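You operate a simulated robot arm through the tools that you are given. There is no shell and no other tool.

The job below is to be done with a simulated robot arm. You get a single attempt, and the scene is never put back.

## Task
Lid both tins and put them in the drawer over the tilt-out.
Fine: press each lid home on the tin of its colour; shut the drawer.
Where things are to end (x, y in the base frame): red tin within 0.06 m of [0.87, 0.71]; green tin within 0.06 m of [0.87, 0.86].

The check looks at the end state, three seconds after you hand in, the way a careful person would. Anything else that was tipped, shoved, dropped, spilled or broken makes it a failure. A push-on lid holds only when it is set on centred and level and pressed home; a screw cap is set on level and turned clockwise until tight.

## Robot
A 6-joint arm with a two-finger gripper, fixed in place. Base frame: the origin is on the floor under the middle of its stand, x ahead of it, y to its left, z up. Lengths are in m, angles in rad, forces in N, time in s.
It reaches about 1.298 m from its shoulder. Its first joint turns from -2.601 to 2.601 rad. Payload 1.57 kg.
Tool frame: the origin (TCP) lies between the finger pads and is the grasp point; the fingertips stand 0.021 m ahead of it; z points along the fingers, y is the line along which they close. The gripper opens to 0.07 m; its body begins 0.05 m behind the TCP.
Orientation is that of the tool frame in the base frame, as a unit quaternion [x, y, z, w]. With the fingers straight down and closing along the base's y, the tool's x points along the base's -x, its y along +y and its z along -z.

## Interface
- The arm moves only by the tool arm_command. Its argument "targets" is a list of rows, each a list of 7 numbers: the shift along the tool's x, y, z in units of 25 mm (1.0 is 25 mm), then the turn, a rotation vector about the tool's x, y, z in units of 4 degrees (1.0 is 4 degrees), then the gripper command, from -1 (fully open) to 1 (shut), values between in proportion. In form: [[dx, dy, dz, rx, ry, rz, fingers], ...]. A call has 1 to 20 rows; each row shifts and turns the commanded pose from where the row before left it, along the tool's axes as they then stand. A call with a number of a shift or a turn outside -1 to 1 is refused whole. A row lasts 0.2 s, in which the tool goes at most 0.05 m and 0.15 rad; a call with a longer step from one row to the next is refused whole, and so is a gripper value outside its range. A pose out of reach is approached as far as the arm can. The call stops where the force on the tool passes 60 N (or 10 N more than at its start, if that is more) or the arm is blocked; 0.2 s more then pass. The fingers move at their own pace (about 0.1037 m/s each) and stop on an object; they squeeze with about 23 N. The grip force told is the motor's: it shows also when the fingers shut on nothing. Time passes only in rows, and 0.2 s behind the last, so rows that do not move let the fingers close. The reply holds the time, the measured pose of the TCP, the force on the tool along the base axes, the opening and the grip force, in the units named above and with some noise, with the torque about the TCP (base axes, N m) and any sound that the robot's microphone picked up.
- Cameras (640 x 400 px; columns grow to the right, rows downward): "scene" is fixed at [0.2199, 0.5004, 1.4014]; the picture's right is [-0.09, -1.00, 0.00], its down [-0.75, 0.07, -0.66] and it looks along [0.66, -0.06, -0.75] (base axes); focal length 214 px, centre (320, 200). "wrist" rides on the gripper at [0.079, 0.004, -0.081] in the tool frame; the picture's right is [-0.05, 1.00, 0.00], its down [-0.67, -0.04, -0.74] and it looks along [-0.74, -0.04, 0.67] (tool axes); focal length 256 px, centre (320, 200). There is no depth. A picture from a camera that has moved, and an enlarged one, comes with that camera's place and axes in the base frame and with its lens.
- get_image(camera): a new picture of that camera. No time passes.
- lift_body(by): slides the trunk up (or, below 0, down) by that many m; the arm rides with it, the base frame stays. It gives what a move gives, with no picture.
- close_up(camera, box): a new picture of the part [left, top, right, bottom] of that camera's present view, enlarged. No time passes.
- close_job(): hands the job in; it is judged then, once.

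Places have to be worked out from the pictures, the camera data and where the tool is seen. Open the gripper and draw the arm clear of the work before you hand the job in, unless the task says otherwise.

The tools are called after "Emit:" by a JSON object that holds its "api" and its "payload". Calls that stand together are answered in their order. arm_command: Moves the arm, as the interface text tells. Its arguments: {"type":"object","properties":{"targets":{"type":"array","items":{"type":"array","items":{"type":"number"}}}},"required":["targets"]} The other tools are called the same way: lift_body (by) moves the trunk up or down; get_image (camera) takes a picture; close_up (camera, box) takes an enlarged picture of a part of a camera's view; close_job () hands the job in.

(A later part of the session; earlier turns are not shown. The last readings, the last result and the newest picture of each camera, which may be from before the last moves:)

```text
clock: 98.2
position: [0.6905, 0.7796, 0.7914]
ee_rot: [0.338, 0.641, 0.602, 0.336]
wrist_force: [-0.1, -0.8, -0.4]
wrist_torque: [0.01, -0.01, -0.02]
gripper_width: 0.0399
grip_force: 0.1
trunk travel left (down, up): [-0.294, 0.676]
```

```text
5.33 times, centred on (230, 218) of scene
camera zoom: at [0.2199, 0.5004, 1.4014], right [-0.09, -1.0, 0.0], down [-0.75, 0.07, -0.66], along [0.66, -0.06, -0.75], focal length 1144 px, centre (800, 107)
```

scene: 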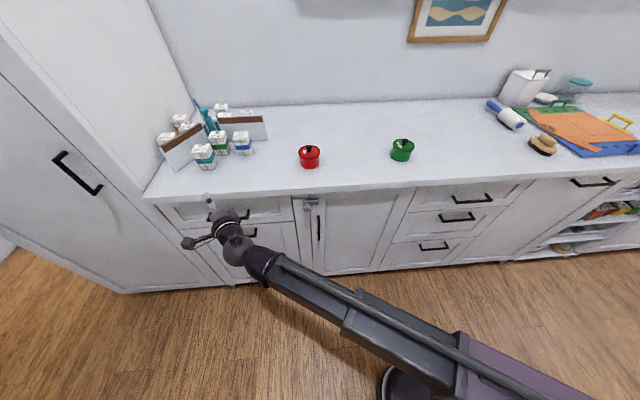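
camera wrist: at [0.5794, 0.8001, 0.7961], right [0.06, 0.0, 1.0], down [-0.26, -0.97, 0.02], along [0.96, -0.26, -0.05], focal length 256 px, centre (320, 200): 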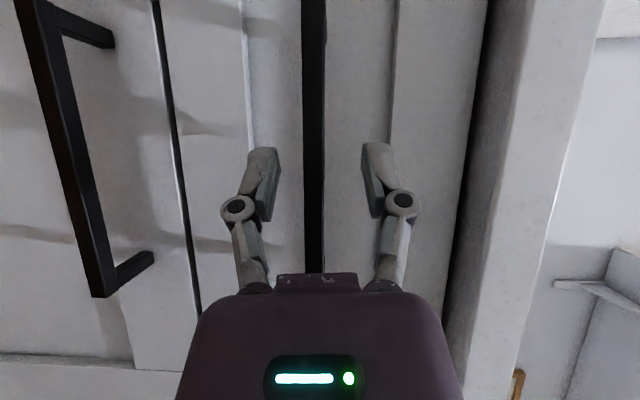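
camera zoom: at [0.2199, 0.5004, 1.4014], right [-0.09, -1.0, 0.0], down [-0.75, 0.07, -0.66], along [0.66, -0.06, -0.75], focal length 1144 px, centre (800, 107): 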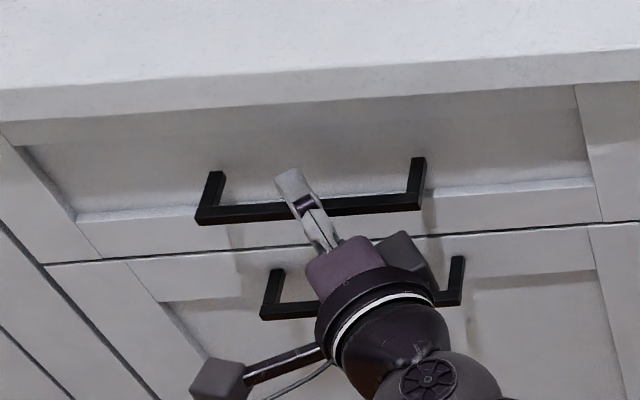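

The bar centre is ~6 mm ahead of the grasp point; I advance 6 mm more and close on it.

Emit:
{"api": "arm_command", "payload": {"targets": [[-0.13, 0.008, 0.2, 0, 0, 0, -0.14], [0, 0, 0, 0, 0, 0, -0.14], [0, 0, 0, 0, 0, 0, 1], [0, 0, 0, 0, 0, 0, 1], [0, 0, 0, 0, 0, 0, 1]]}}

Emit:
{"api": "get_image", "payload": {"camera": "wrist"}}

```text
clock: 99.4
position: [0.6962, 0.7799, 0.7879]
ee_rot: [0.339, 0.641, 0.602, 0.334]
wrist_force: [-16.7, -16.8, -37.1]
wrist_torque: [0.66, -0.04, -0.04]
gripper_width: 0.0102
grip_force: 32.0
trunk travel left (down, up): [-0.294, 0.676]
```

```text
taken
camera wrist: at [0.5853, 0.8006, 0.7937], right [0.06, 0.0, 1.0], down [-0.26, -0.97, 0.02], along [0.96, -0.26, -0.06], focal length 256 px, centre (320, 200)
```

wrist: 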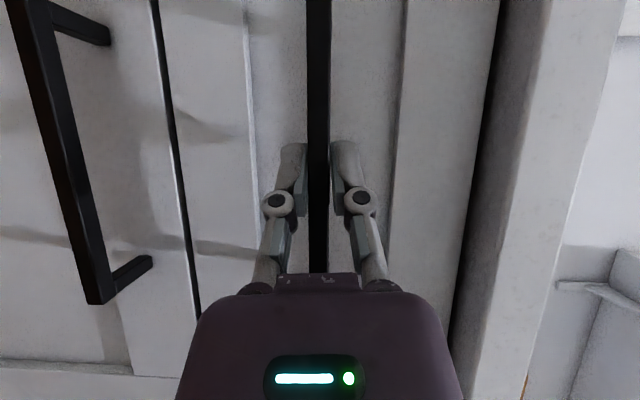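

Gripped the 10 mm bar, but with −37 N vertical preload (hand ~2 mm too high). I lower the trunk slightly to relieve it.

Emit:
{"api": "lift_body", "payload": {"by": -0.0015}}

```text
clock: 99.9
position: [0.696, 0.7794, 0.7877]
ee_rot: [0.337, 0.641, 0.602, 0.336]
wrist_force: [-16.0, -16.4, -28.1]
wrist_torque: [0.68, -0.17, -0.29]
gripper_width: 0.01
grip_force: 31.5
trunk travel left (down, up): [-0.293, 0.677]
```

Emit:
{"api": "lift_body", "payload": {"by": -0.003}}

```text
clock: 100.4
position: [0.6978, 0.7791, 0.7873]
ee_rot: [0.336, 0.641, 0.603, 0.337]
wrist_force: [-4.5, -5.4, 3.5]
wrist_torque: [0.72, -0.32, -0.79]
gripper_width: 0.0098
grip_force: 32.0
trunk travel left (down, up): [-0.29, 0.68]
```

Preload is gone. I start pulling straight back (−x), 20 mm first, to see the resistance.

Emit:
{"api": "arm_command", "payload": {"targets": [[0.11, -0.005, -0.168, 0, 0, 0, 1], [0.218, -0.01, -0.335, 0, 0, 0, 1], [0.11, -0.005, -0.168, 0, 0, 0, 1], [0, 0, 0, 0, 0, 0, 1]]}}

Emit:
{"api": "close_up", "payload": {"camera": "scene", "box": [140, 170, 340, 290]}}

```text
clock: 101.4
position: [0.6758, 0.7792, 0.7878]
ee_rot: [0.335, 0.64, 0.604, 0.336]
wrist_force: [6.3, 6.7, 19.7]
wrist_torque: [0.82, -0.34, -0.62]
gripper_width: 0.01
grip_force: 32.7
trunk travel left (down, up): [-0.29, 0.68]
```

```text
3.20 times, centred on (240, 230) of scene
camera zoom: at [0.2199, 0.5004, 1.4014], right [-0.09, -1.0, 0.0], down [-0.75, 0.07, -0.66], along [0.66, -0.06, -0.75], focal length 686 px, centre (576, 104)
```

zoom: 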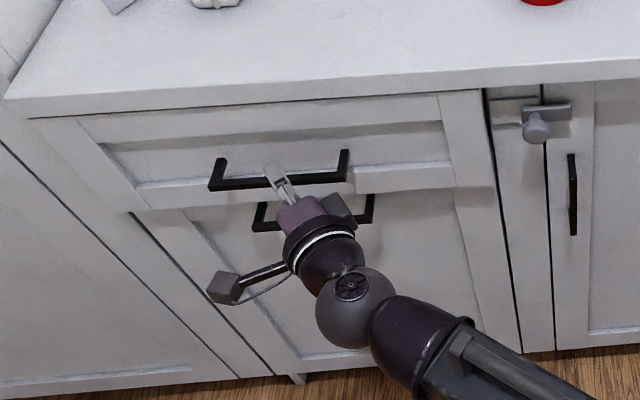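

The drawer slides out easily. I trim the height by 1 mm and pull another 100 mm.

Emit:
{"api": "lift_body", "payload": {"by": 0.001}}

Emit:
{"api": "arm_command", "payload": {"targets": [[0.328, -0.015, -0.503, 0, 0, 0, 1], [0.328, -0.015, -0.503, 0, 0, 0, 1], [0.328, -0.015, -0.503, 0, 0, 0, 1], [0.328, -0.015, -0.503, 0, 0, 0, 1], [0.328, -0.015, -0.503, 0, 0, 0, 1], [0.328, -0.015, -0.503, 0, 0, 0, 1], [0.218, -0.01, -0.335, 0, 0, 0, 1], [0, 0, 0, 0, 0, 0, 1]]}}

Emit:
{"api": "get_image", "payload": {"camera": "scene"}}

```text
clock: 101.9
position: [0.6757, 0.7795, 0.7873]
ee_rot: [0.336, 0.64, 0.604, 0.335]
wrist_force: [3.0, 4.1, 10.8]
wrist_torque: [0.84, -0.36, 0.26]
gripper_width: 0.0099
grip_force: 31.7
trunk travel left (down, up): [-0.291, 0.679]
```

```text
clock: 103.7
position: [0.5738, 0.7785, 0.7875]
ee_rot: [0.334, 0.644, 0.601, 0.335]
wrist_force: [-1.2, 23.6, 30.6]
wrist_torque: [0.8, -0.43, 0.09]
gripper_width: 0.0103
grip_force: 31.8
trunk travel left (down, up): [-0.291, 0.679]
```

```text
taken
```

scene: 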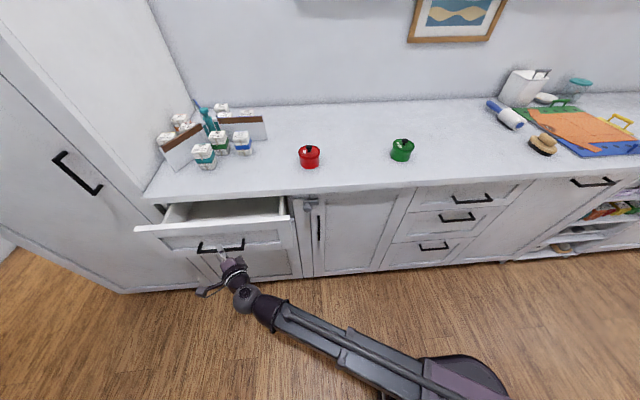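

Drawer is out 124 mm. Side and vertical loads have built up (24 N, 31 N), so I trim the height up 3 mm and y by +1.5 mm before pulling further.

Emit:
{"api": "lift_body", "payload": {"by": 0.003}}

Emit:
{"api": "arm_command", "payload": {"targets": [[0.05, 0.003, 0.033, 0, 0, 0, 1], [0, 0, 0, 0, 0, 0, 1]]}}

```text
clock: 104.3
position: [0.5752, 0.7789, 0.7882]
ee_rot: [0.336, 0.645, 0.6, 0.334]
wrist_force: [-1.7, 14.7, 2.3]
wrist_torque: [0.85, -0.32, 0.78]
gripper_width: 0.0101
grip_force: 32.2
trunk travel left (down, up): [-0.294, 0.676]
```

```text
clock: 104.9
position: [0.5769, 0.7788, 0.7873]
ee_rot: [0.338, 0.643, 0.6, 0.336]
wrist_force: [-2.1, -3.8, -10.0]
wrist_torque: [0.8, -0.31, 0.8]
gripper_width: 0.01
grip_force: 32.0
trunk travel left (down, up): [-0.294, 0.676]
```

Loads are back to small. I pull another 100 mm with a slight +y bias.

Emit:
{"api": "arm_command", "payload": {"targets": [[0.335, -0.013, -0.499, 0, 0, 0, 1], [0.335, -0.013, -0.499, 0, 0, 0, 1], [0.335, -0.013, -0.499, 0, 0, 0, 1], [0.335, -0.013, -0.499, 0, 0, 0, 1], [0.335, -0.013, -0.499, 0, 0, 0, 1], [0.335, -0.013, -0.499, 0, 0, 0, 1], [0.222, -0.01, -0.333, 0, 0, 0, 1], [0, 0, 0, 0, 0, 0, 1]]}}

Emit:
{"api": "get_image", "payload": {"camera": "scene"}}

```text
clock: 106.7
position: [0.477, 0.7786, 0.7866]
ee_rot: [0.334, 0.649, 0.595, 0.335]
wrist_force: [0.8, -8.1, 8.8]
wrist_torque: [0.77, -0.31, -0.47]
gripper_width: 0.0105
grip_force: 32.0
out of reach, approached as far as the arm can: row 6
trunk travel left (down, up): [-0.294, 0.676]
```

```text
taken
```

scene: 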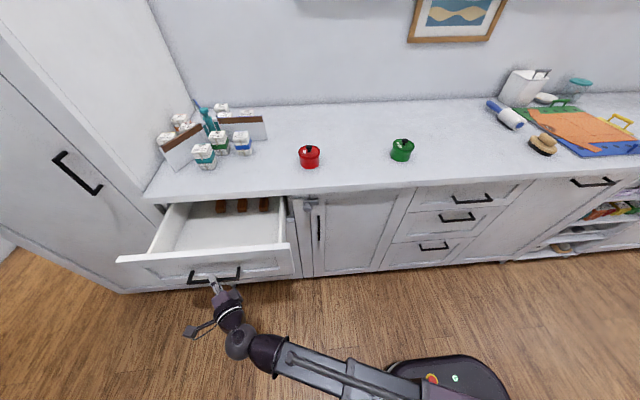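

The drawer is out 220 mm; there are three brown items at the back that must stay undisturbed. I want ~60 mm more, letting the hand yaw a little as it pulls to stay within the wrist limit.

Emit:
{"api": "arm_command", "payload": {"targets": [[0.22, -0.014, -0.334, 0, 0.5, 0, 1], [0.232, -0.014, -0.326, 0, 0.5, 0, 1], [0.243, -0.014, -0.318, 0, 0.5, 0, 1], [0, 0, 0, 0, 0, 0, 1]]}}

```text
clock: 107.7
position: [0.4471, 0.7797, 0.7879]
ee_rot: [0.305, 0.661, 0.616, 0.301]
wrist_force: [-1.5, -10.2, 0.3]
wrist_torque: [0.82, -0.28, -0.48]
gripper_width: 0.0104
grip_force: 31.7
trunk travel left (down, up): [-0.294, 0.676]
```

Emit:
{"api": "arm_command", "payload": {"targets": [[0.254, -0.014, -0.309, 0, 0.5, 0, 1], [0.2645, -0.014, -0.3, 0, 0.5, 0, 1], [0.275, -0.014, -0.2906, 0, 0.5, 0, 1], [0.286, -0.014, -0.28, 0, 0.5, 0, 1], [0, 0, 0, 0, 0, 0, 1]]}}

Emit:
{"api": "get_image", "payload": {"camera": "scene"}}

Emit:
{"api": "close_up", "payload": {"camera": "scene", "box": [110, 180, 310, 305]}}

```text
clock: 108.9
position: [0.4064, 0.7816, 0.788]
ee_rot: [0.26, 0.681, 0.636, 0.254]
wrist_force: [-0.6, -7.9, 1.2]
wrist_torque: [1.04, -0.3, -0.54]
gripper_width: 0.0106
grip_force: 32.2
trunk travel left (down, up): [-0.294, 0.676]
```

```text
taken
```

scene: 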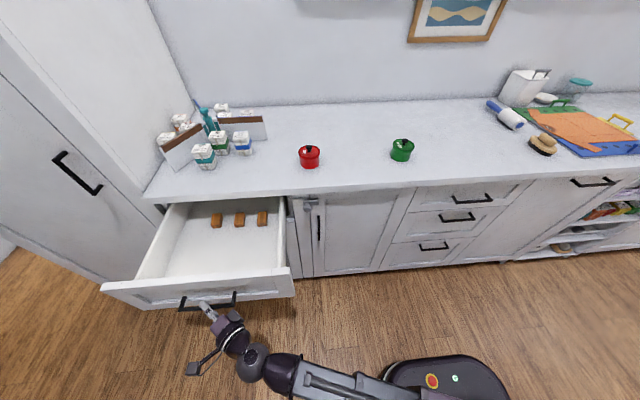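

```text
3.20 times, centred on (210, 242) of scene
camera zoom: at [0.2199, 0.5004, 1.4014], right [-0.09, -1.0, 0.0], down [-0.75, 0.07, -0.66], along [0.66, -0.06, -0.75], focal length 686 px, centre (672, 64)
```

zoom: 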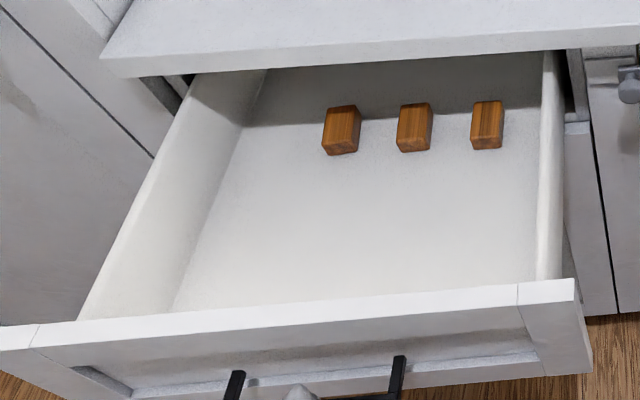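

Drawer is open ≈0.29 m with three wooden blocks toward its back. I check the grip relation on the bar before releasing.

Emit:
{"api": "get_image", "payload": {"camera": "wrist"}}

Emit:
{"api": "close_up", "payload": {"camera": "scene", "box": [150, 260, 310, 360]}}

```text
taken
camera wrist: at [0.293, 0.7741, 0.7954], right [0.07, 0.02, 1.0], down [-0.02, -1.0, 0.02], along [1.0, -0.02, -0.07], focal length 256 px, centre (320, 200)
```

wrist: 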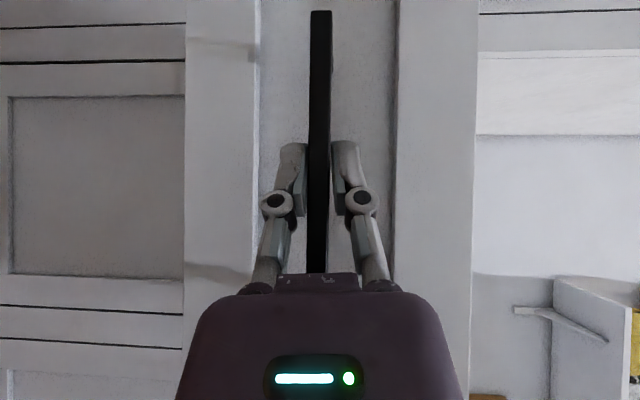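

```text
4.00 times, centred on (230, 310) of scene
camera zoom: at [0.2199, 0.5004, 1.4014], right [-0.09, -1.0, 0.0], down [-0.75, 0.07, -0.66], along [0.66, -0.06, -0.75], focal length 858 px, centre (680, -240)
```

zoom: 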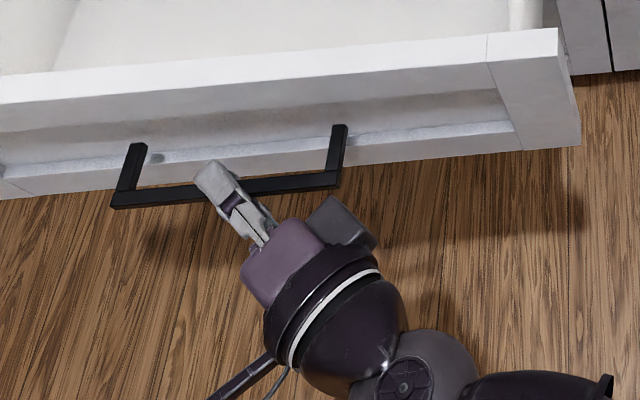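

Good grip, drawer out 0.291 m, so the tins should go to x≈0.579 now. I release the bar, back off 50 mm along the fingers, and check.

Emit:
{"api": "arm_command", "payload": {"targets": [[0, 0, 0, 0, 0, 0, -0.3], [0, 0, 0, 0, 0, 0, -0.3], [0, 0, -0.4, 0, 0, 0, -0.3], [0, 0, -0.4, 0, 0, 0, -0.3], [0, 0, -0.4, 0, 0, 0, -0.3], [0, 0, -0.4, 0, 0, 0, -0.3], [0, 0, -0.4, 0, 0, 0, -0.3], [0, 0, 0, 0, 0, 0, -0.3]]}}

Emit:
{"api": "close_up", "payload": {"camera": "scene", "box": [110, 180, 310, 350]}}

```text
clock: 110.7
position: [0.3719, 0.7436, 0.7879]
ee_rot: [0.261, 0.68, 0.637, 0.254]
wrist_force: [0.5, -0.1, -0.1]
wrist_torque: [-0.03, 0.01, 0.01]
gripper_width: 0.0456
grip_force: 0.1
trunk travel left (down, up): [-0.294, 0.676]
```

```text
2.35 times, centred on (210, 265) of scene
camera zoom: at [0.2199, 0.5004, 1.4014], right [-0.09, -1.0, 0.0], down [-0.75, 0.07, -0.66], along [0.66, -0.06, -0.75], focal length 505 px, centre (579, 47)
```

zoom: 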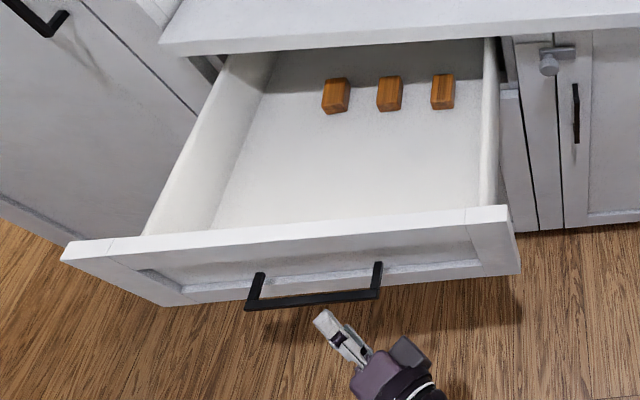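

Released cleanly. I raise the trunk 0.44 m and then pitch the fingers back down.

Emit:
{"api": "lift_body", "payload": {"by": 0.44}}

Emit:
{"api": "arm_command", "payload": {"targets": [[0, -0.519, -0.018, 1, 0, 0, -0.3], [0, -0.519, -0.018, 1, 0, 0, -0.3], [0, -0.519, -0.018, 1, 0, 0, -0.3], [0, -0.519, -0.018, 1, 0, 0, -0.3], [0, -0.519, -0.018, 1, 0, 0, -0.3], [0, -0.519, -0.018, 1, 0, 0, -0.3], [0, -0.519, -0.018, 1, 0, 0, -0.3], [0, -0.519, -0.018, 1, 0, 0, -0.3], [0, -0.519, -0.018, 1, 0, 0, -0.3], [0, -0.519, -0.018, 1, 0, 0, -0.3]]}}

```text
refused: 0.44 is not a number from -0.4 to 0.4
```

```text
clock: 112.9
position: [0.3388, 0.706, 0.671]
ee_rot: [0.332, 0.857, 0.365, 0.15]
wrist_force: [-0.2, 0.2, -0.1]
wrist_torque: [0.03, 0.03, 0.0]
gripper_width: 0.0454
grip_force: 0.0
trunk travel left (down, up): [-0.294, 0.676]
```

The lift was refused (limit 0.4) and the pitch ran at low height — no contact occurred (forces ≈0). I check clearances before raising.

Emit:
{"api": "get_image", "payload": {"camera": "scene"}}

Emit:
{"api": "get_image", "payload": {"camera": "wrist"}}

```text
taken
```

scene: 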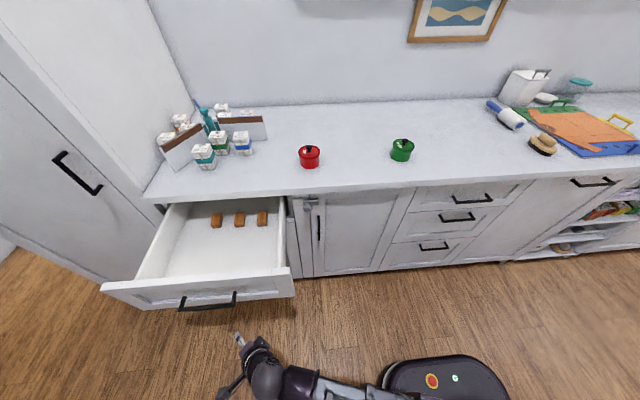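

```text
taken
camera wrist: at [0.2419, 0.7182, 0.728], right [0.5, 0.48, 0.73], down [0.1, -0.86, 0.5], along [0.86, -0.17, -0.48], focal length 256 px, centre (320, 200)
```

wrist: 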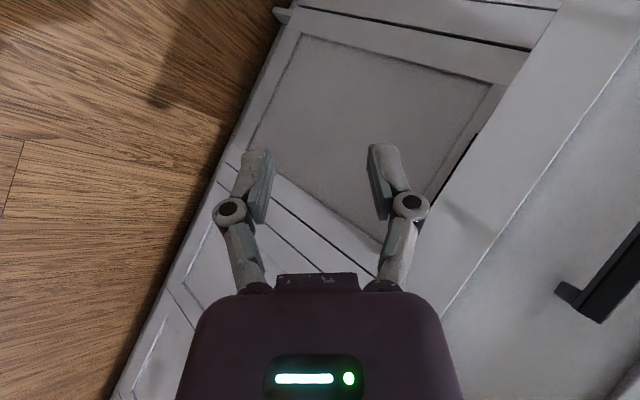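

Everything is clear. I finish pitching the fingers down here, then raise the trunk in two steps.

Emit:
{"api": "arm_command", "payload": {"targets": [[0, -0.519, -0.018, 1, 0, 0, -0.3], [0, -0.519, -0.018, 1, 0, 0, -0.3], [0, -0.519, -0.018, 1, 0, 0, -0.3], [0, -0.519, -0.018, 1, 0, 0, -0.3], [0, -0.519, -0.018, 1, 0, 0, -0.3], [0, -0.519, -0.018, 1, 0, 0, -0.3], [0, -0.519, -0.018, 1, 0, 0, -0.3], [0, -0.519, -0.018, 1, 0, 0, -0.3], [0, -0.519, -0.018, 1, 0, 0, -0.3], [0, -0.519, -0.018, 1, 0, 0, -0.3], [0, -0.519, -0.018, 1, 0, 0, -0.3], [0, -0.31, -0.01, 0.6, 0, 0, -0.3], [0, 0, 0, 0, 0, 0, -0.3]]}}

```text
clock: 115.7
position: [0.2491, 0.6078, 0.6124]
ee_rot: [0.364, 0.931, -0.002, 0.007]
wrist_force: [0.0, -0.5, -0.1]
wrist_torque: [0.0, -0.02, -0.04]
gripper_width: 0.0455
grip_force: 0.1
trunk travel left (down, up): [-0.294, 0.676]
```

Down-pointing again with 0.8° tilt; I correct that and raise the trunk by 0.40, then 0.04.

Emit:
{"api": "arm_command", "payload": {"targets": [[0.108, 0, 0, 0, 0.21, 0, -0.3], [0, 0, 0, 0, 0, 0, -0.3]]}}

Emit:
{"api": "lift_body", "payload": {"by": 0.4}}

Emit:
{"api": "lift_body", "payload": {"by": 0.05}}

Emit:
{"api": "get_image", "payload": {"camera": "scene"}}

```text
clock: 116.3
position: [0.2472, 0.6091, 0.613]
ee_rot: [0.364, 0.931, 0.001, 0.001]
wrist_force: [0.0, 0.1, 0.3]
wrist_torque: [0.03, -0.01, -0.01]
gripper_width: 0.0454
grip_force: 0.1
trunk travel left (down, up): [-0.294, 0.676]
```

```text
clock: 120.1
position: [0.2471, 0.6091, 1.0118]
ee_rot: [0.364, 0.931, 0.001, 0.0]
wrist_force: [-0.1, -0.2, -0.2]
wrist_torque: [-0.02, -0.03, -0.01]
gripper_width: 0.0454
grip_force: 0.1
trunk travel left (down, up): [-0.694, 0.276]
```

```text
clock: 121.0
position: [0.247, 0.6091, 1.0625]
ee_rot: [0.364, 0.931, 0.001, 0.0]
wrist_force: [-0.7, 0.5, -0.1]
wrist_torque: [-0.01, 0.01, 0.01]
gripper_width: 0.0453
grip_force: 0.1
trunk travel left (down, up): [-0.744, 0.226]
```

```text
taken
```

scene: 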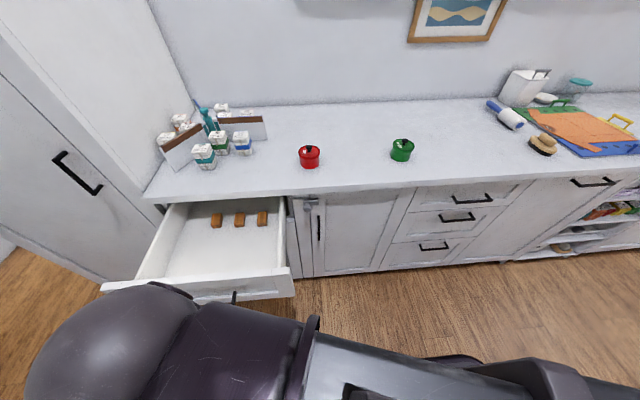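

I rotate the yaw back to zero and move to (0.45, 0.785) to look down into the drawer.

Emit:
{"api": "arm_command", "payload": {"targets": [[0, 0, 0, 0, 0, -1, -0.3], [0, 0, 0, 0, 0, -1, -0.3], [0, 0, 0, 0, 0, -1, -0.3], [0, 0, 0, 0, 0, -1, -0.3], [0, 0, 0, 0, 0, -1, -0.3], [0, 0, 0, 0, 0, -1, -0.3], [0, 0, 0, 0, 0, -1, -0.3], [0, 0, 0, 0, 0, -1, -0.3], [0, 0, 0, 0, 0, -1, -0.3], [0, 0, 0, 0, 0, -1, -0.3], [0, 0, 0, 0, 0, -0.68, -0.3]]}}

Emit:
{"api": "arm_command", "payload": {"targets": [[-0.902, 0.782, 0, 0, 0, 0, -0.3], [-0.902, 0.782, 0, 0, 0, 0, -0.3], [-0.902, 0.782, 0, 0, 0, 0, -0.3], [-0.902, 0.782, 0, 0, 0, 0, -0.3], [-0.902, 0.782, 0, 0, 0, 0, -0.3], [-0.902, 0.782, 0, 0, 0, 0, -0.3], [-0.902, 0.782, 0, 0, 0, 0, -0.3], [-0.902, 0.782, 0, 0, 0, 0, -0.3], [-0.902, 0.782, 0, 0, 0, 0, -0.3], [0, 0, 0, 0, 0, 0, -0.3]]}}

Emit:
{"api": "get_image", "payload": {"camera": "wrist"}}

```text
clock: 123.4
position: [0.2464, 0.6083, 1.062]
ee_rot: [0.0, 1.0, 0.001, 0.001]
wrist_force: [-0.4, 0.4, 0.9]
wrist_torque: [-0.03, -0.01, 0.0]
gripper_width: 0.0456
grip_force: 0.0
trunk travel left (down, up): [-0.744, 0.226]
```

```text
clock: 125.6
position: [0.4501, 0.786, 1.0623]
ee_rot: [0.0, 1.0, 0.001, 0.001]
wrist_force: [-0.4, -0.6, 0.0]
wrist_torque: [0.0, 0.01, 0.02]
gripper_width: 0.0455
grip_force: 0.0
trunk travel left (down, up): [-0.744, 0.226]
```

```text
taken
camera wrist: at [0.3703, 0.7881, 1.1434], right [0.05, 1.0, 0.0], down [0.67, -0.04, 0.75], along [0.74, -0.04, -0.67], focal length 256 px, centre (320, 200)
```

wrist: 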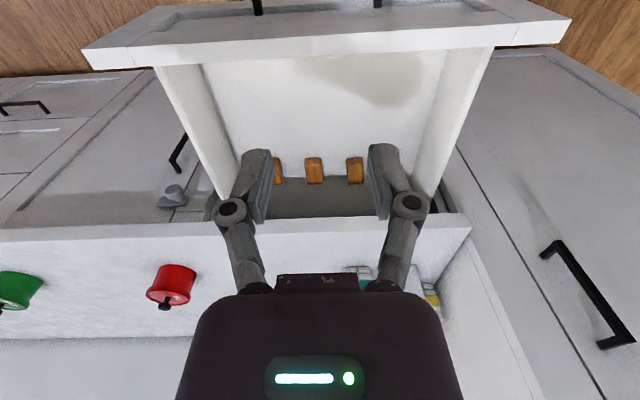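

Good view into the drawer. I take enlarged pictures from both cameras to locate the blocks and the drawer floor.

Emit:
{"api": "close_up", "payload": {"camera": "wrist", "box": [180, 30, 480, 220]}}

Emit:
{"api": "close_up", "payload": {"camera": "scene", "box": [130, 185, 310, 300]}}

```text
2.11 times, centred on (330, 125) of wrist
camera zoom: at [0.3703, 0.7881, 1.1434], right [0.05, 1.0, 0.0], down [0.67, -0.04, 0.75], along [0.74, -0.04, -0.67], focal length 539 px, centre (299, 358)
```

zoom: 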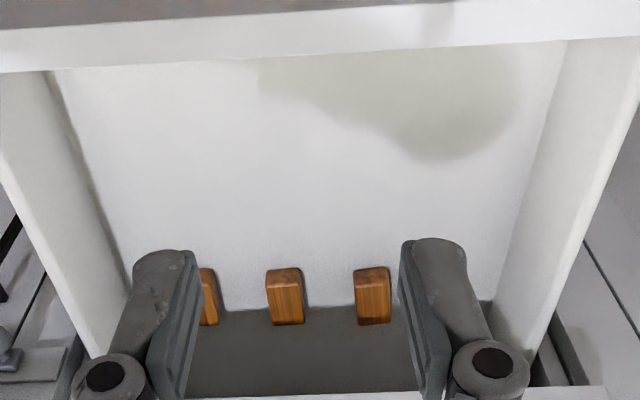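

```text
3.48 times, centred on (220, 242) of scene
camera zoom: at [0.2199, 0.5004, 1.4014], right [-0.09, -1.0, 0.0], down [-0.75, 0.07, -0.66], along [0.66, -0.06, -0.75], focal length 746 px, centre (668, 52)
```

zoom: 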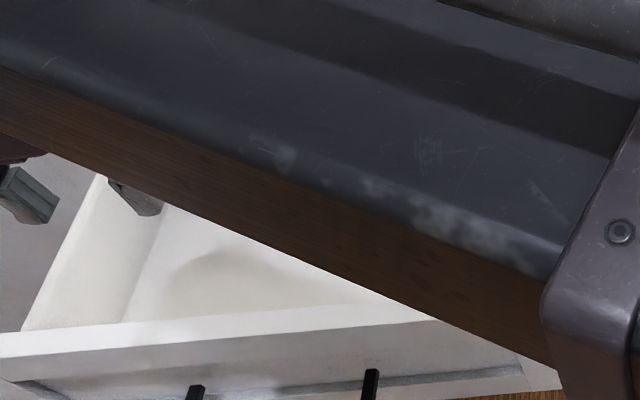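

The blocks' front faces are at x≈0.70 (y≈0.69/0.76/0.84), drawer floor ≈ z 0.738; the tin spots at x≈0.579 are well clear. I go over to the red tin.

Emit:
{"api": "arm_command", "payload": {"targets": [[-0.957, -0.761, 0, 0, 0, 0, -0.3], [-0.957, -0.761, 0, 0, 0, 0, -0.3], [-0.957, -0.761, 0, 0, 0, 0, -0.3], [-0.957, -0.761, 0, 0, 0, 0, -0.3], [-0.957, -0.761, 0, 0, 0, 0, -0.3], [-0.957, -0.761, 0, 0, 0, 0, -0.3], [-0.957, -0.761, 0, 0, 0, 0, -0.3], [-0.957, -0.761, 0, 0, 0, 0, -0.3], [-0.957, -0.761, 0, 0, 0, 0, -0.3], [-0.957, -0.761, 0, 0, 0, 0, -0.3], [-0.957, -0.761, 0, 0, 0, 0, -0.3], [-0.957, -0.761, 0, 0, 0, 0, -0.3], [-0.957, -0.761, 0, 0, 0, 0, -0.3], [-0.957, -0.761, 0, 0, 0, 0, -0.3], [-0.957, -0.761, 0, 0, 0, 0, -0.3], [-0.957, -0.761, 0, 0, 0, 0, -0.3], [0, 0, 0, 0, 0, 0, -0.3]]}}

Emit:
{"api": "get_image", "payload": {"camera": "wrist"}}

Emit:
{"api": "get_image", "payload": {"camera": "scene"}}

```text
clock: 129.2
position: [0.8323, 0.4811, 1.0623]
ee_rot: [0.0, 1.0, 0.0, 0.001]
wrist_force: [-0.8, 1.0, -0.4]
wrist_torque: [0.02, 0.0, -0.02]
gripper_width: 0.0455
grip_force: 0.0
trunk travel left (down, up): [-0.744, 0.226]
```

```text
taken
camera wrist: at [0.7535, 0.4829, 1.1433], right [0.05, 1.0, 0.0], down [0.67, -0.04, 0.75], along [0.74, -0.04, -0.67], focal length 256 px, centre (320, 200)
```

wrist: 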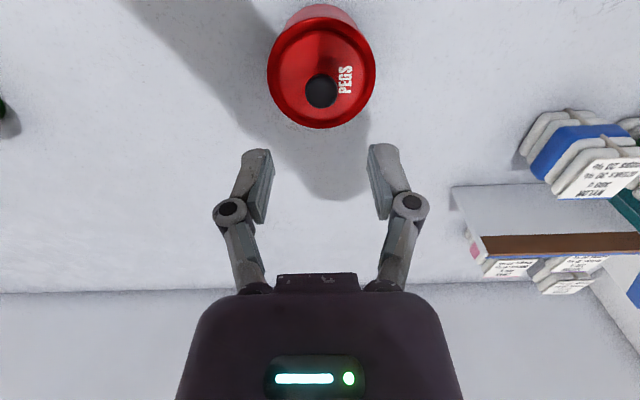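

```text
taken
```

scene: 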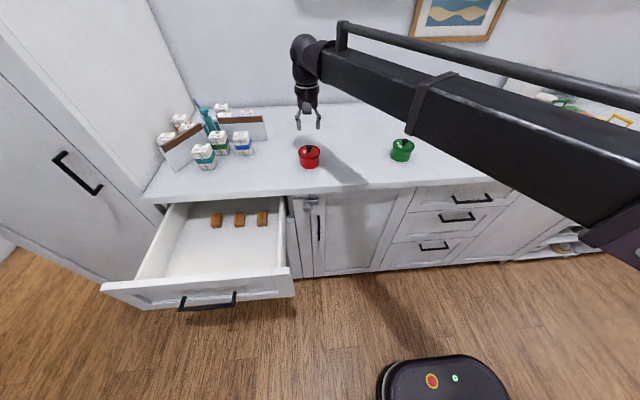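

Nearly aligned. I descend to just above the knob and recheck.

Emit:
{"api": "lift_body", "payload": {"by": -0.045}}

Emit:
{"api": "close_up", "payload": {"camera": "wrist", "box": [200, 0, 440, 200]}}

```text
clock: 130.1
position: [0.8327, 0.4793, 1.0167]
ee_rot: [0.0, 1.0, 0.001, 0.0]
wrist_force: [-0.4, 0.7, 1.1]
wrist_torque: [-0.02, -0.01, 0.0]
gripper_width: 0.0455
grip_force: 0.0
trunk travel left (down, up): [-0.699, 0.271]
```

```text
2.00 times, centred on (320, 100) of wrist
camera zoom: at [0.7535, 0.4829, 1.0983], right [0.05, 1.0, 0.0], down [0.67, -0.04, 0.75], along [0.74, -0.04, -0.67], focal length 512 px, centre (320, 400)
```

zoom: 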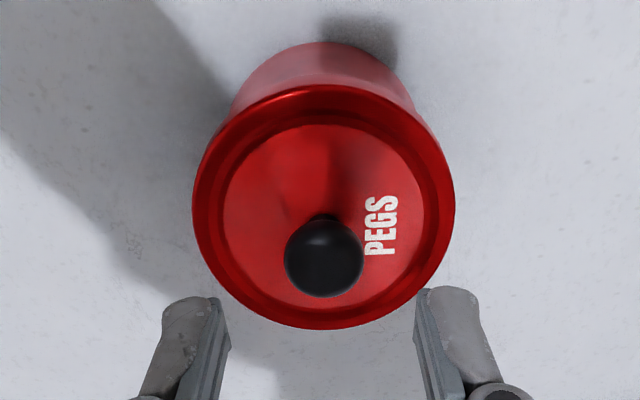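

Knob is ~3 mm toward me and 1 mm to the left of the axis; I correct, narrow the fingers, and descend 31 mm around it.

Emit:
{"api": "arm_command", "payload": {"targets": [[0.1, 0.04, 0, 0, 0, 0, 0.07], [0, 0, 0, 0, 0, 0, 0.07], [0, 0, 0, 0, 0, 0, 0.07]]}}

Emit:
{"api": "lift_body", "payload": {"by": -0.031}}

Emit:
{"api": "close_up", "payload": {"camera": "wrist", "box": [200, 0, 440, 200]}}

```text
clock: 130.9
position: [0.8308, 0.4805, 1.0173]
ee_rot: [0.0, 1.0, 0.0, 0.001]
wrist_force: [0.6, -0.4, -0.2]
wrist_torque: [-0.01, 0.03, 0.02]
gripper_width: 0.0327
grip_force: 0.0
trunk travel left (down, up): [-0.699, 0.271]
```

```text
clock: 131.7
position: [0.8306, 0.4802, 0.9861]
ee_rot: [0.001, 1.0, 0.001, 0.001]
wrist_force: [-0.6, -0.3, -0.6]
wrist_torque: [0.02, 0.02, 0.02]
gripper_width: 0.0327
grip_force: 0.0
trunk travel left (down, up): [-0.668, 0.302]
```

```text
2.00 times, centred on (320, 100) of wrist
camera zoom: at [0.7512, 0.4836, 1.0673], right [0.05, 1.0, 0.0], down [0.67, -0.04, 0.75], along [0.74, -0.04, -0.67], focal length 512 px, centre (320, 400)
```

zoom: 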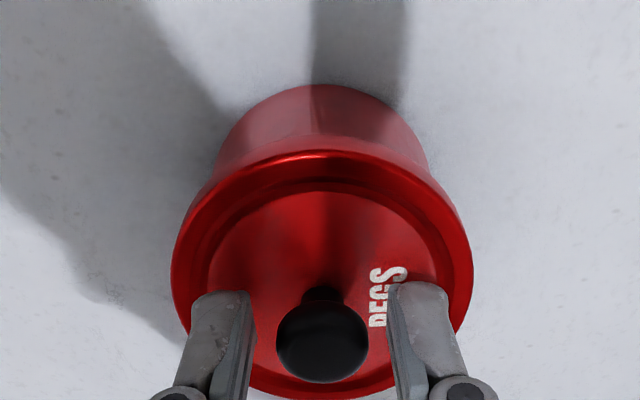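

The knob is centred between the fingers. I grip and lift the red tin.

Emit:
{"api": "arm_command", "payload": {"targets": [[0, 0, 0, 0, 0, 0, 1], [0, 0, 0, 0, 0, 0, 1], [0, 0, 0, 0, 0, 0, 1]]}}

Emit:
{"api": "lift_body", "payload": {"by": 0.01}}

Emit:
{"api": "close_up", "payload": {"camera": "scene", "box": [270, 110, 350, 180]}}

```text
clock: 132.4
position: [0.83, 0.4797, 0.9874]
ee_rot: [0.0, 1.0, 0.001, 0.001]
wrist_force: [0.6, 1.2, 2.0]
wrist_torque: [0.02, -0.01, 0.04]
gripper_width: 0.0191
grip_force: 22.6
trunk travel left (down, up): [-0.668, 0.302]
```

```text
clock: 133.0
position: [0.8305, 0.482, 0.9956]
ee_rot: [0.0, 1.0, 0.001, -0.001]
wrist_force: [0.0, 0.6, -0.9]
wrist_torque: [-0.02, -0.01, 0.06]
gripper_width: 0.019
grip_force: 23.1
trunk travel left (down, up): [-0.678, 0.292]
```

```text
5.71 times, centred on (310, 145) of scene
camera zoom: at [0.2199, 0.5004, 1.4014], right [-0.09, -1.0, 0.0], down [-0.75, 0.07, -0.66], along [0.66, -0.06, -0.75], focal length 1226 px, centre (377, 514)
```

zoom: 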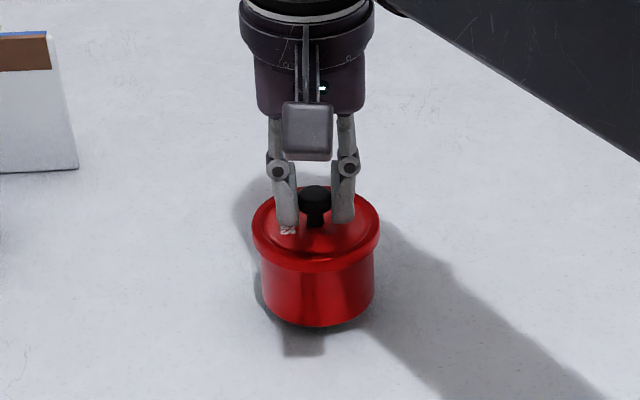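

It lifts with its lid. I raise it to clear and carry it over the drawer to (0.579, 0.71).

Emit:
{"api": "lift_body", "payload": {"by": 0.05}}

Emit:
{"api": "arm_command", "payload": {"targets": [[0.4, 0.36, 0, 0, 0, 0, 1], [0.72, 0.66, 0, 0, 0, 0, 1], [0.72, 0.66, 0, 0, 0, 0, 1], [0.72, 0.66, 0, 0, 0, 0, 1], [0.72, 0.66, 0, 0, 0, 0, 1], [0.72, 0.66, 0, 0, 0, 0, 1], [0.72, 0.66, 0, 0, 0, 0, 1], [0.72, 0.66, 0, 0, 0, 0, 1], [0.72, 0.66, 0, 0, 0, 0, 1], [0.72, 0.66, 0, 0, 0, 0, 1], [0.72, 0.66, 0, 0, 0, 0, 1], [0.72, 0.66, 0, 0, 0, 0, 1], [0.72, 0.66, 0, 0, 0, 0, 1], [0.72, 0.66, 0, 0, 0, 0, 1], [0.28, 0.26, 0, 0, 0, 0, 1], [0, 0, 0, 0, 0, 0, 1]]}}

Emit:
{"api": "get_image", "payload": {"camera": "scene"}}

Emit:
{"api": "get_image", "payload": {"camera": "wrist"}}

```text
clock: 133.9
position: [0.8306, 0.4811, 1.0456]
ee_rot: [0.0, 1.0, 0.002, 0.0]
wrist_force: [0.3, -0.4, -1.8]
wrist_torque: [0.02, -0.03, 0.0]
gripper_width: 0.019
grip_force: 22.7
trunk travel left (down, up): [-0.728, 0.242]
```

```text
clock: 137.3
position: [0.5812, 0.7107, 1.0464]
ee_rot: [0.001, 1.0, 0.001, 0.001]
wrist_force: [-0.2, 0.1, -0.5]
wrist_torque: [-0.01, -0.01, -0.01]
gripper_width: 0.0188
grip_force: 23.2
trunk travel left (down, up): [-0.728, 0.242]
```

```text
taken
```

scene: 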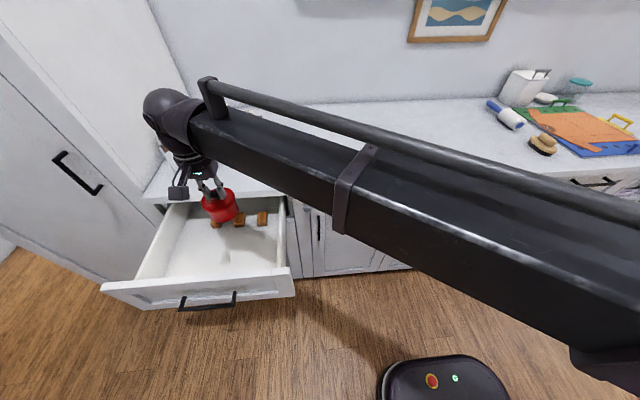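

```text
taken
camera wrist: at [0.5004, 0.7142, 1.1271], right [0.05, 1.0, 0.0], down [0.67, -0.04, 0.75], along [0.74, -0.04, -0.67], focal length 256 px, centre (320, 200)
```

wrist: 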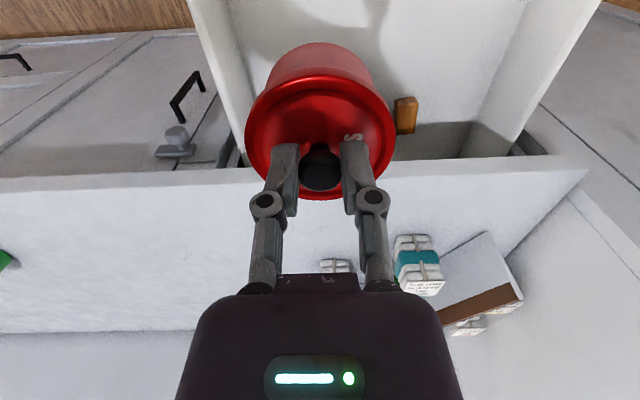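

The tin is right over its spot, TCP (0.579, 0.710). I lower 0.20 m into the drawer, then approach the floor in small steps.

Emit:
{"api": "lift_body", "payload": {"by": -0.15}}

Emit:
{"api": "lift_body", "payload": {"by": -0.055}}

Emit:
{"api": "get_image", "payload": {"camera": "wrist"}}

Emit:
{"api": "get_image", "payload": {"camera": "scene"}}

```text
clock: 139.1
position: [0.5802, 0.7108, 0.8962]
ee_rot: [0.0, 1.0, 0.0, 0.001]
wrist_force: [0.6, -0.9, -0.4]
wrist_torque: [0.01, 0.05, 0.01]
gripper_width: 0.0191
grip_force: 22.8
trunk travel left (down, up): [-0.578, 0.392]
```

```text
clock: 140.1
position: [0.5802, 0.7104, 0.8428]
ee_rot: [0.0, 1.0, 0.001, 0.0]
wrist_force: [-0.2, -0.4, -0.9]
wrist_torque: [-0.01, -0.01, 0.02]
gripper_width: 0.0189
grip_force: 22.8
trunk travel left (down, up): [-0.523, 0.447]
```

```text
taken
camera wrist: at [0.5005, 0.714, 0.9222], right [0.05, 1.0, 0.0], down [0.67, -0.04, 0.75], along [0.74, -0.04, -0.67], focal length 256 px, centre (320, 200)
```

wrist: 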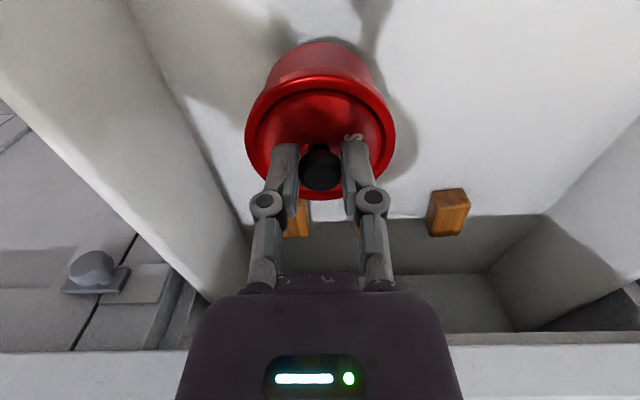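

```text
taken
```

scene: 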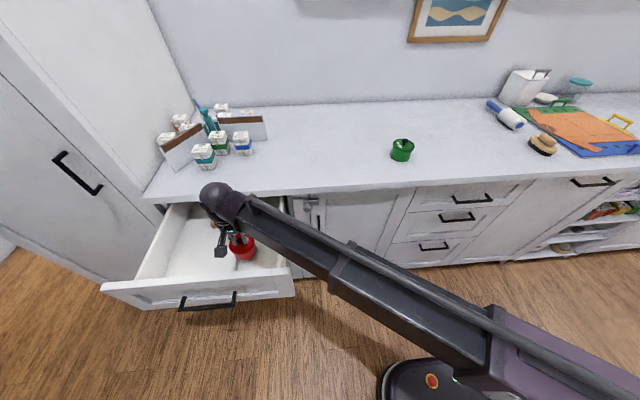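

Well clear of walls and blocks. I lower further in small steps until the floor is felt.

Emit:
{"api": "lift_body", "payload": {"by": -0.018}}

Emit:
{"api": "lift_body", "payload": {"by": -0.005}}

Emit:
{"api": "lift_body", "payload": {"by": -0.004}}

```text
clock: 140.7
position: [0.5796, 0.7115, 0.8233]
ee_rot: [0.0, 1.0, 0.0, 0.001]
wrist_force: [0.5, -0.4, -0.4]
wrist_torque: [0.0, 0.0, 0.01]
gripper_width: 0.019
grip_force: 23.2
trunk travel left (down, up): [-0.505, 0.465]
```

```text
clock: 141.2
position: [0.5788, 0.7101, 0.8192]
ee_rot: [0.0, 1.0, 0.001, 0.001]
wrist_force: [0.6, 0.0, -1.3]
wrist_torque: [-0.02, 0.01, 0.02]
gripper_width: 0.0189
grip_force: 22.9
trunk travel left (down, up): [-0.5, 0.47]
```

```text
clock: 141.8
position: [0.5799, 0.7107, 0.8139]
ee_rot: [0.001, 1.0, 0.001, 0.001]
wrist_force: [-0.4, 0.0, -1.5]
wrist_torque: [-0.02, 0.02, -0.01]
gripper_width: 0.0189
grip_force: 22.7
trunk travel left (down, up): [-0.496, 0.474]
```

No contact yet; I keep stepping down.

Emit:
{"api": "lift_body", "payload": {"by": -0.004}}

Emit:
{"api": "lift_body", "payload": {"by": -0.003}}

Emit:
{"api": "get_image", "payload": {"camera": "wrist"}}

```text
clock: 142.3
position: [0.5801, 0.7111, 0.8114]
ee_rot: [0.0, 1.0, 0.0, 0.001]
wrist_force: [0.6, 0.0, -2.4]
wrist_torque: [0.02, -0.01, 0.04]
gripper_width: 0.0188
grip_force: 23.2
trunk travel left (down, up): [-0.492, 0.478]
```

```text
clock: 142.8
position: [0.5807, 0.711, 0.8083]
ee_rot: [0.0, 1.0, 0.001, 0.0]
wrist_force: [1.9, 2.1, 11.9]
wrist_torque: [0.03, -0.1, 0.01]
gripper_width: 0.0188
grip_force: 23.1
trunk travel left (down, up): [-0.489, 0.481]
```

```text
taken
camera wrist: at [0.5002, 0.7137, 0.8891], right [0.05, 1.0, 0.0], down [0.66, -0.04, 0.75], along [0.75, -0.04, -0.67], focal length 256 px, centre (320, 200)
```

wrist: 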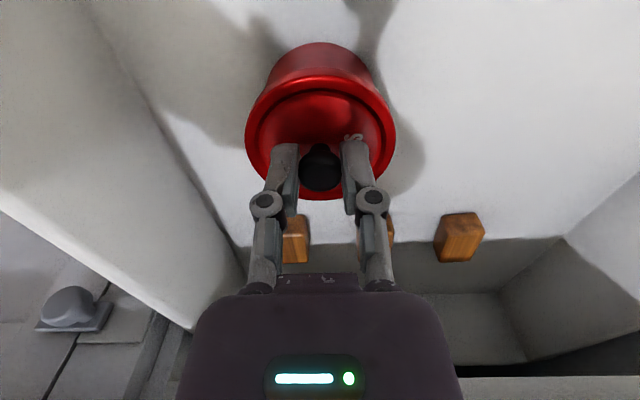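

Floor contact at TCP z≈0.808 (12 N). I unload 1 mm, release, and rise slowly.

Emit:
{"api": "lift_body", "payload": {"by": 0.001}}

Emit:
{"api": "arm_command", "payload": {"targets": [[0, 0, 0, 0, 0, 0, 0], [0, 0, 0, 0, 0, 0, 0], [0, 0, 0, 0, 0, 0, 0]]}}

Emit:
{"api": "lift_body", "payload": {"by": 0.05}}

Emit:
{"api": "get_image", "payload": {"camera": "wrist"}}

```text
clock: 143.3
position: [0.5798, 0.7099, 0.8086]
ee_rot: [0.0, 1.0, 0.001, 0.001]
wrist_force: [0.3, 0.5, 1.8]
wrist_torque: [-0.01, -0.01, 0.03]
gripper_width: 0.0188
grip_force: 23.1
trunk travel left (down, up): [-0.49, 0.48]
```

```text
clock: 144.1
position: [0.5796, 0.7109, 0.8087]
ee_rot: [0.0, 1.0, 0.001, 0.001]
wrist_force: [-0.5, 0.7, 0.6]
wrist_torque: [0.01, -0.04, 0.0]
gripper_width: 0.0348
grip_force: 0.1
trunk travel left (down, up): [-0.49, 0.48]
```

```text
clock: 145.1
position: [0.58, 0.7113, 0.8589]
ee_rot: [0.0, 1.0, 0.001, 0.001]
wrist_force: [-0.6, 0.3, 0.3]
wrist_torque: [0.02, 0.01, -0.02]
gripper_width: 0.0352
grip_force: 0.1
trunk travel left (down, up): [-0.54, 0.43]
```

```text
taken
camera wrist: at [0.5005, 0.7141, 0.9391], right [0.05, 1.0, 0.0], down [0.67, -0.04, 0.75], along [0.74, -0.04, -0.67], focal length 256 px, centre (320, 200)
```

wrist: 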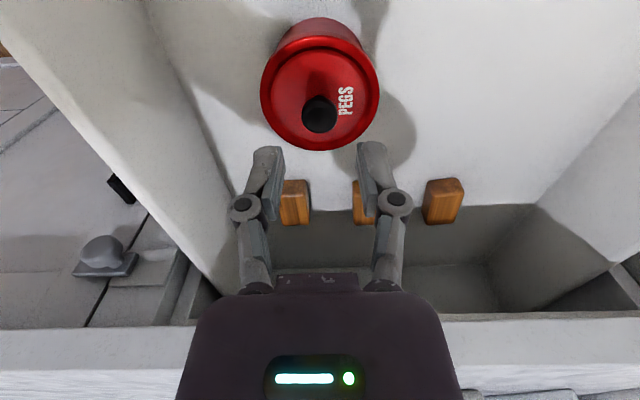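

The red tin stands upright in its place. I raise and travel to the green tin.

Emit:
{"api": "lift_body", "payload": {"by": 0.204}}

Emit:
{"api": "arm_command", "payload": {"targets": [[-0.454, -0.983, 0, 0, 0, 0, -0.3], [-0.454, -0.983, 0, 0, 0, 0, -0.3], [-0.454, -0.983, 0, 0, 0, 0, -0.3], [-0.454, -0.983, 0, 0, 0, 0, -0.3], [-0.454, -0.983, 0, 0, 0, 0, -0.3], [-0.454, -0.983, 0, 0, 0, 0, -0.3], [-0.454, -0.983, 0, 0, 0, 0, -0.3], [-0.454, -0.983, 0, 0, 0, 0, -0.3], [-0.454, -0.983, 0, 0, 0, 0, -0.3], [-0.454, -0.983, 0, 0, 0, 0, -0.3], [-0.454, -0.983, 0, 0, 0, 0, -0.3], [-0.454, -0.983, 0, 0, 0, 0, -0.3], [-0.454, -0.983, 0, 0, 0, 0, -0.3], [-0.454, -0.983, 0, 0, 0, 0, -0.3], [-0.454, -0.983, 0, 0, 0, 0, -0.3], [-0.454, -0.983, 0, 0, 0, 0, -0.3], [-0.454, -0.983, 0, 0, 0, 0, -0.3], [-0.454, -0.983, 0, 0, 0, 0, -0.3], [-0.454, -0.983, 0, 0, 0, 0, -0.3], [-0.454, -0.983, 0, 0, 0, 0, -0.3]]}}

Emit:
{"api": "arm_command", "payload": {"targets": [[-0.454, -0.983, 0, 0, 0, 0, -0.3], [-0.454, -0.983, 0, 0, 0, 0, -0.3], [-0.42, -0.95, 0, 0, 0, 0, -0.3], [0, 0, 0, 0, 0, 0, -0.3]]}}

Emit:
{"api": "get_image", "payload": {"camera": "wrist"}}

Emit:
{"api": "get_image", "payload": {"camera": "scene"}}

```text
clock: 147.3
position: [0.5798, 0.7114, 1.0618]
ee_rot: [0.0, 1.0, 0.0, 0.0]
wrist_force: [0.2, 0.7, 0.2]
wrist_torque: [-0.03, -0.01, -0.01]
gripper_width: 0.0348
grip_force: 0.2
trunk travel left (down, up): [-0.744, 0.226]
```

```text
clock: 151.5
position: [0.8091, 0.2177, 1.0614]
ee_rot: [0.0, 1.0, 0.001, 0.0]
wrist_force: [0.0, 0.4, 1.2]
wrist_torque: [-0.04, 0.02, 0.01]
gripper_width: 0.0455
grip_force: 0.0
trunk travel left (down, up): [-0.744, 0.226]
```

```text
clock: 152.5
position: [0.8393, 0.1447, 1.0623]
ee_rot: [0.0, 1.0, 0.0, 0.001]
wrist_force: [-0.1, -0.4, -0.4]
wrist_torque: [0.03, 0.0, -0.01]
gripper_width: 0.0457
grip_force: 0.1
trunk travel left (down, up): [-0.744, 0.226]
```

```text
taken
camera wrist: at [0.7608, 0.1483, 1.1433], right [0.05, 1.0, 0.0], down [0.67, -0.04, 0.75], along [0.74, -0.04, -0.67], focal length 256 px, centre (320, 200)
```

wrist: 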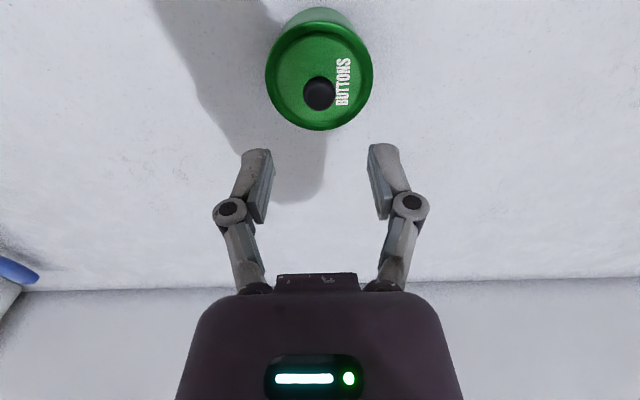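

```text
taken
```

scene: 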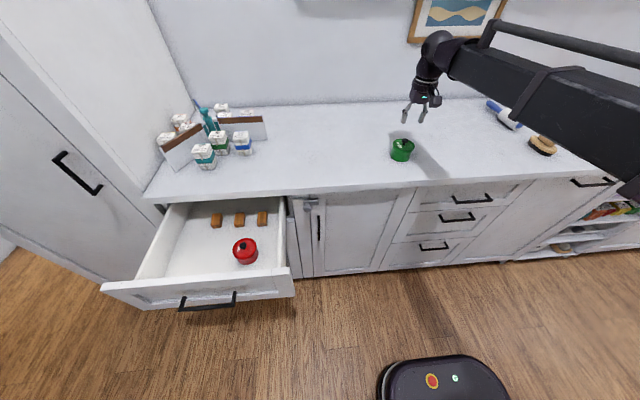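

Red stands in the drawer. The green knob shows the same small offset as before; I shift 2.5 mm toward me, descend, narrow, and descend around the knob.

Emit:
{"api": "arm_command", "payload": {"targets": [[0.1, 0, 0, 0, 0, 0, -0.3], [0, 0, 0, 0, 0, 0, 0.07], [0, 0, 0, 0, 0, 0, 0.07]]}}

Emit:
{"api": "lift_body", "payload": {"by": -0.045}}

Emit:
{"api": "close_up", "payload": {"camera": "wrist", "box": [200, 0, 440, 200]}}

```text
clock: 153.3
position: [0.8369, 0.146, 1.0632]
ee_rot: [0.0, 1.0, 0.0, 0.001]
wrist_force: [0.4, -1.1, -0.6]
wrist_torque: [0.0, -0.01, 0.01]
gripper_width: 0.0324
grip_force: 0.0
trunk travel left (down, up): [-0.744, 0.226]
```

```text
clock: 154.1
position: [0.8372, 0.1457, 1.0176]
ee_rot: [0.001, 1.0, 0.001, 0.001]
wrist_force: [-0.4, 0.3, -0.9]
wrist_torque: [0.0, 0.0, -0.03]
gripper_width: 0.0325
grip_force: 0.1
trunk travel left (down, up): [-0.699, 0.271]
```

```text
2.00 times, centred on (320, 100) of wrist
camera zoom: at [0.7577, 0.1486, 1.0983], right [0.05, 1.0, 0.0], down [0.67, -0.04, 0.75], along [0.74, -0.04, -0.67], focal length 512 px, centre (320, 400)
```

zoom: 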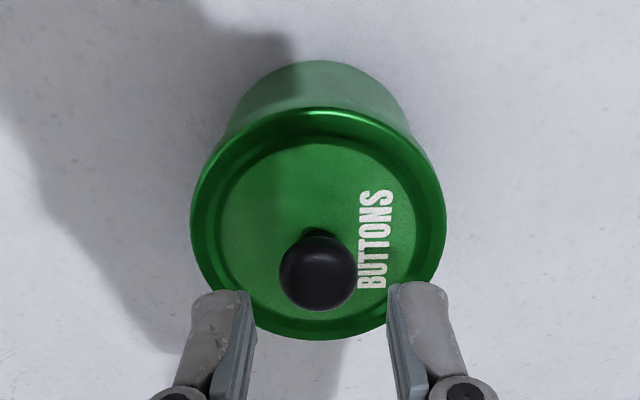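

Well centred. I descend 31 mm, grip, and test-lift.

Emit:
{"api": "lift_body", "payload": {"by": -0.031}}

Emit:
{"api": "arm_command", "payload": {"targets": [[0, 0, 0, 0, 0, 0, 1], [0, 0, 0, 0, 0, 0, 1], [0, 0, 0, 0, 0, 0, 1]]}}

Emit:
{"api": "lift_body", "payload": {"by": 0.01}}

Emit:
{"api": "close_up", "payload": {"camera": "scene", "box": [360, 110, 440, 180]}}

```text
clock: 154.9
position: [0.8374, 0.1455, 0.9864]
ee_rot: [-0.001, 1.0, 0.002, 0.001]
wrist_force: [0.9, 0.3, -0.3]
wrist_torque: [0.04, -0.02, -0.01]
gripper_width: 0.0326
grip_force: 0.1
trunk travel left (down, up): [-0.668, 0.302]
```

```text
clock: 155.7
position: [0.837, 0.1463, 0.9866]
ee_rot: [0.001, 1.0, 0.001, 0.001]
wrist_force: [0.3, -0.5, 1.3]
wrist_torque: [-0.01, -0.02, 0.01]
gripper_width: 0.019
grip_force: 22.7
trunk travel left (down, up): [-0.668, 0.302]
```

```text
clock: 156.3
position: [0.8367, 0.1464, 0.9959]
ee_rot: [0.001, 1.0, 0.001, 0.0]
wrist_force: [-0.4, -0.2, -0.2]
wrist_torque: [-0.01, -0.01, 0.01]
gripper_width: 0.019
grip_force: 23.4
trunk travel left (down, up): [-0.678, 0.292]
```

```text
5.71 times, centred on (400, 145) of scene
camera zoom: at [0.2199, 0.5004, 1.4014], right [-0.09, -1.0, 0.0], down [-0.75, 0.07, -0.66], along [0.66, -0.06, -0.75], focal length 1226 px, centre (-137, 514)
```

zoom: 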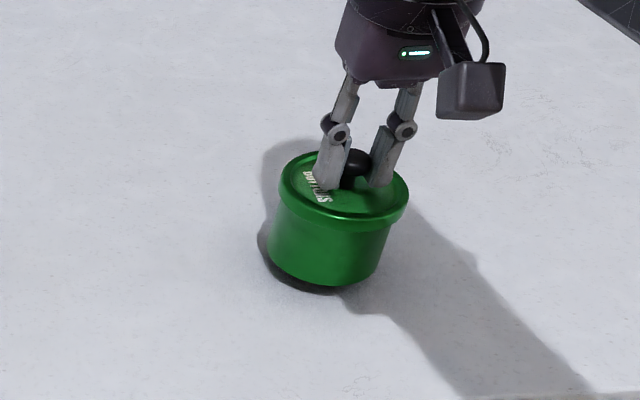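

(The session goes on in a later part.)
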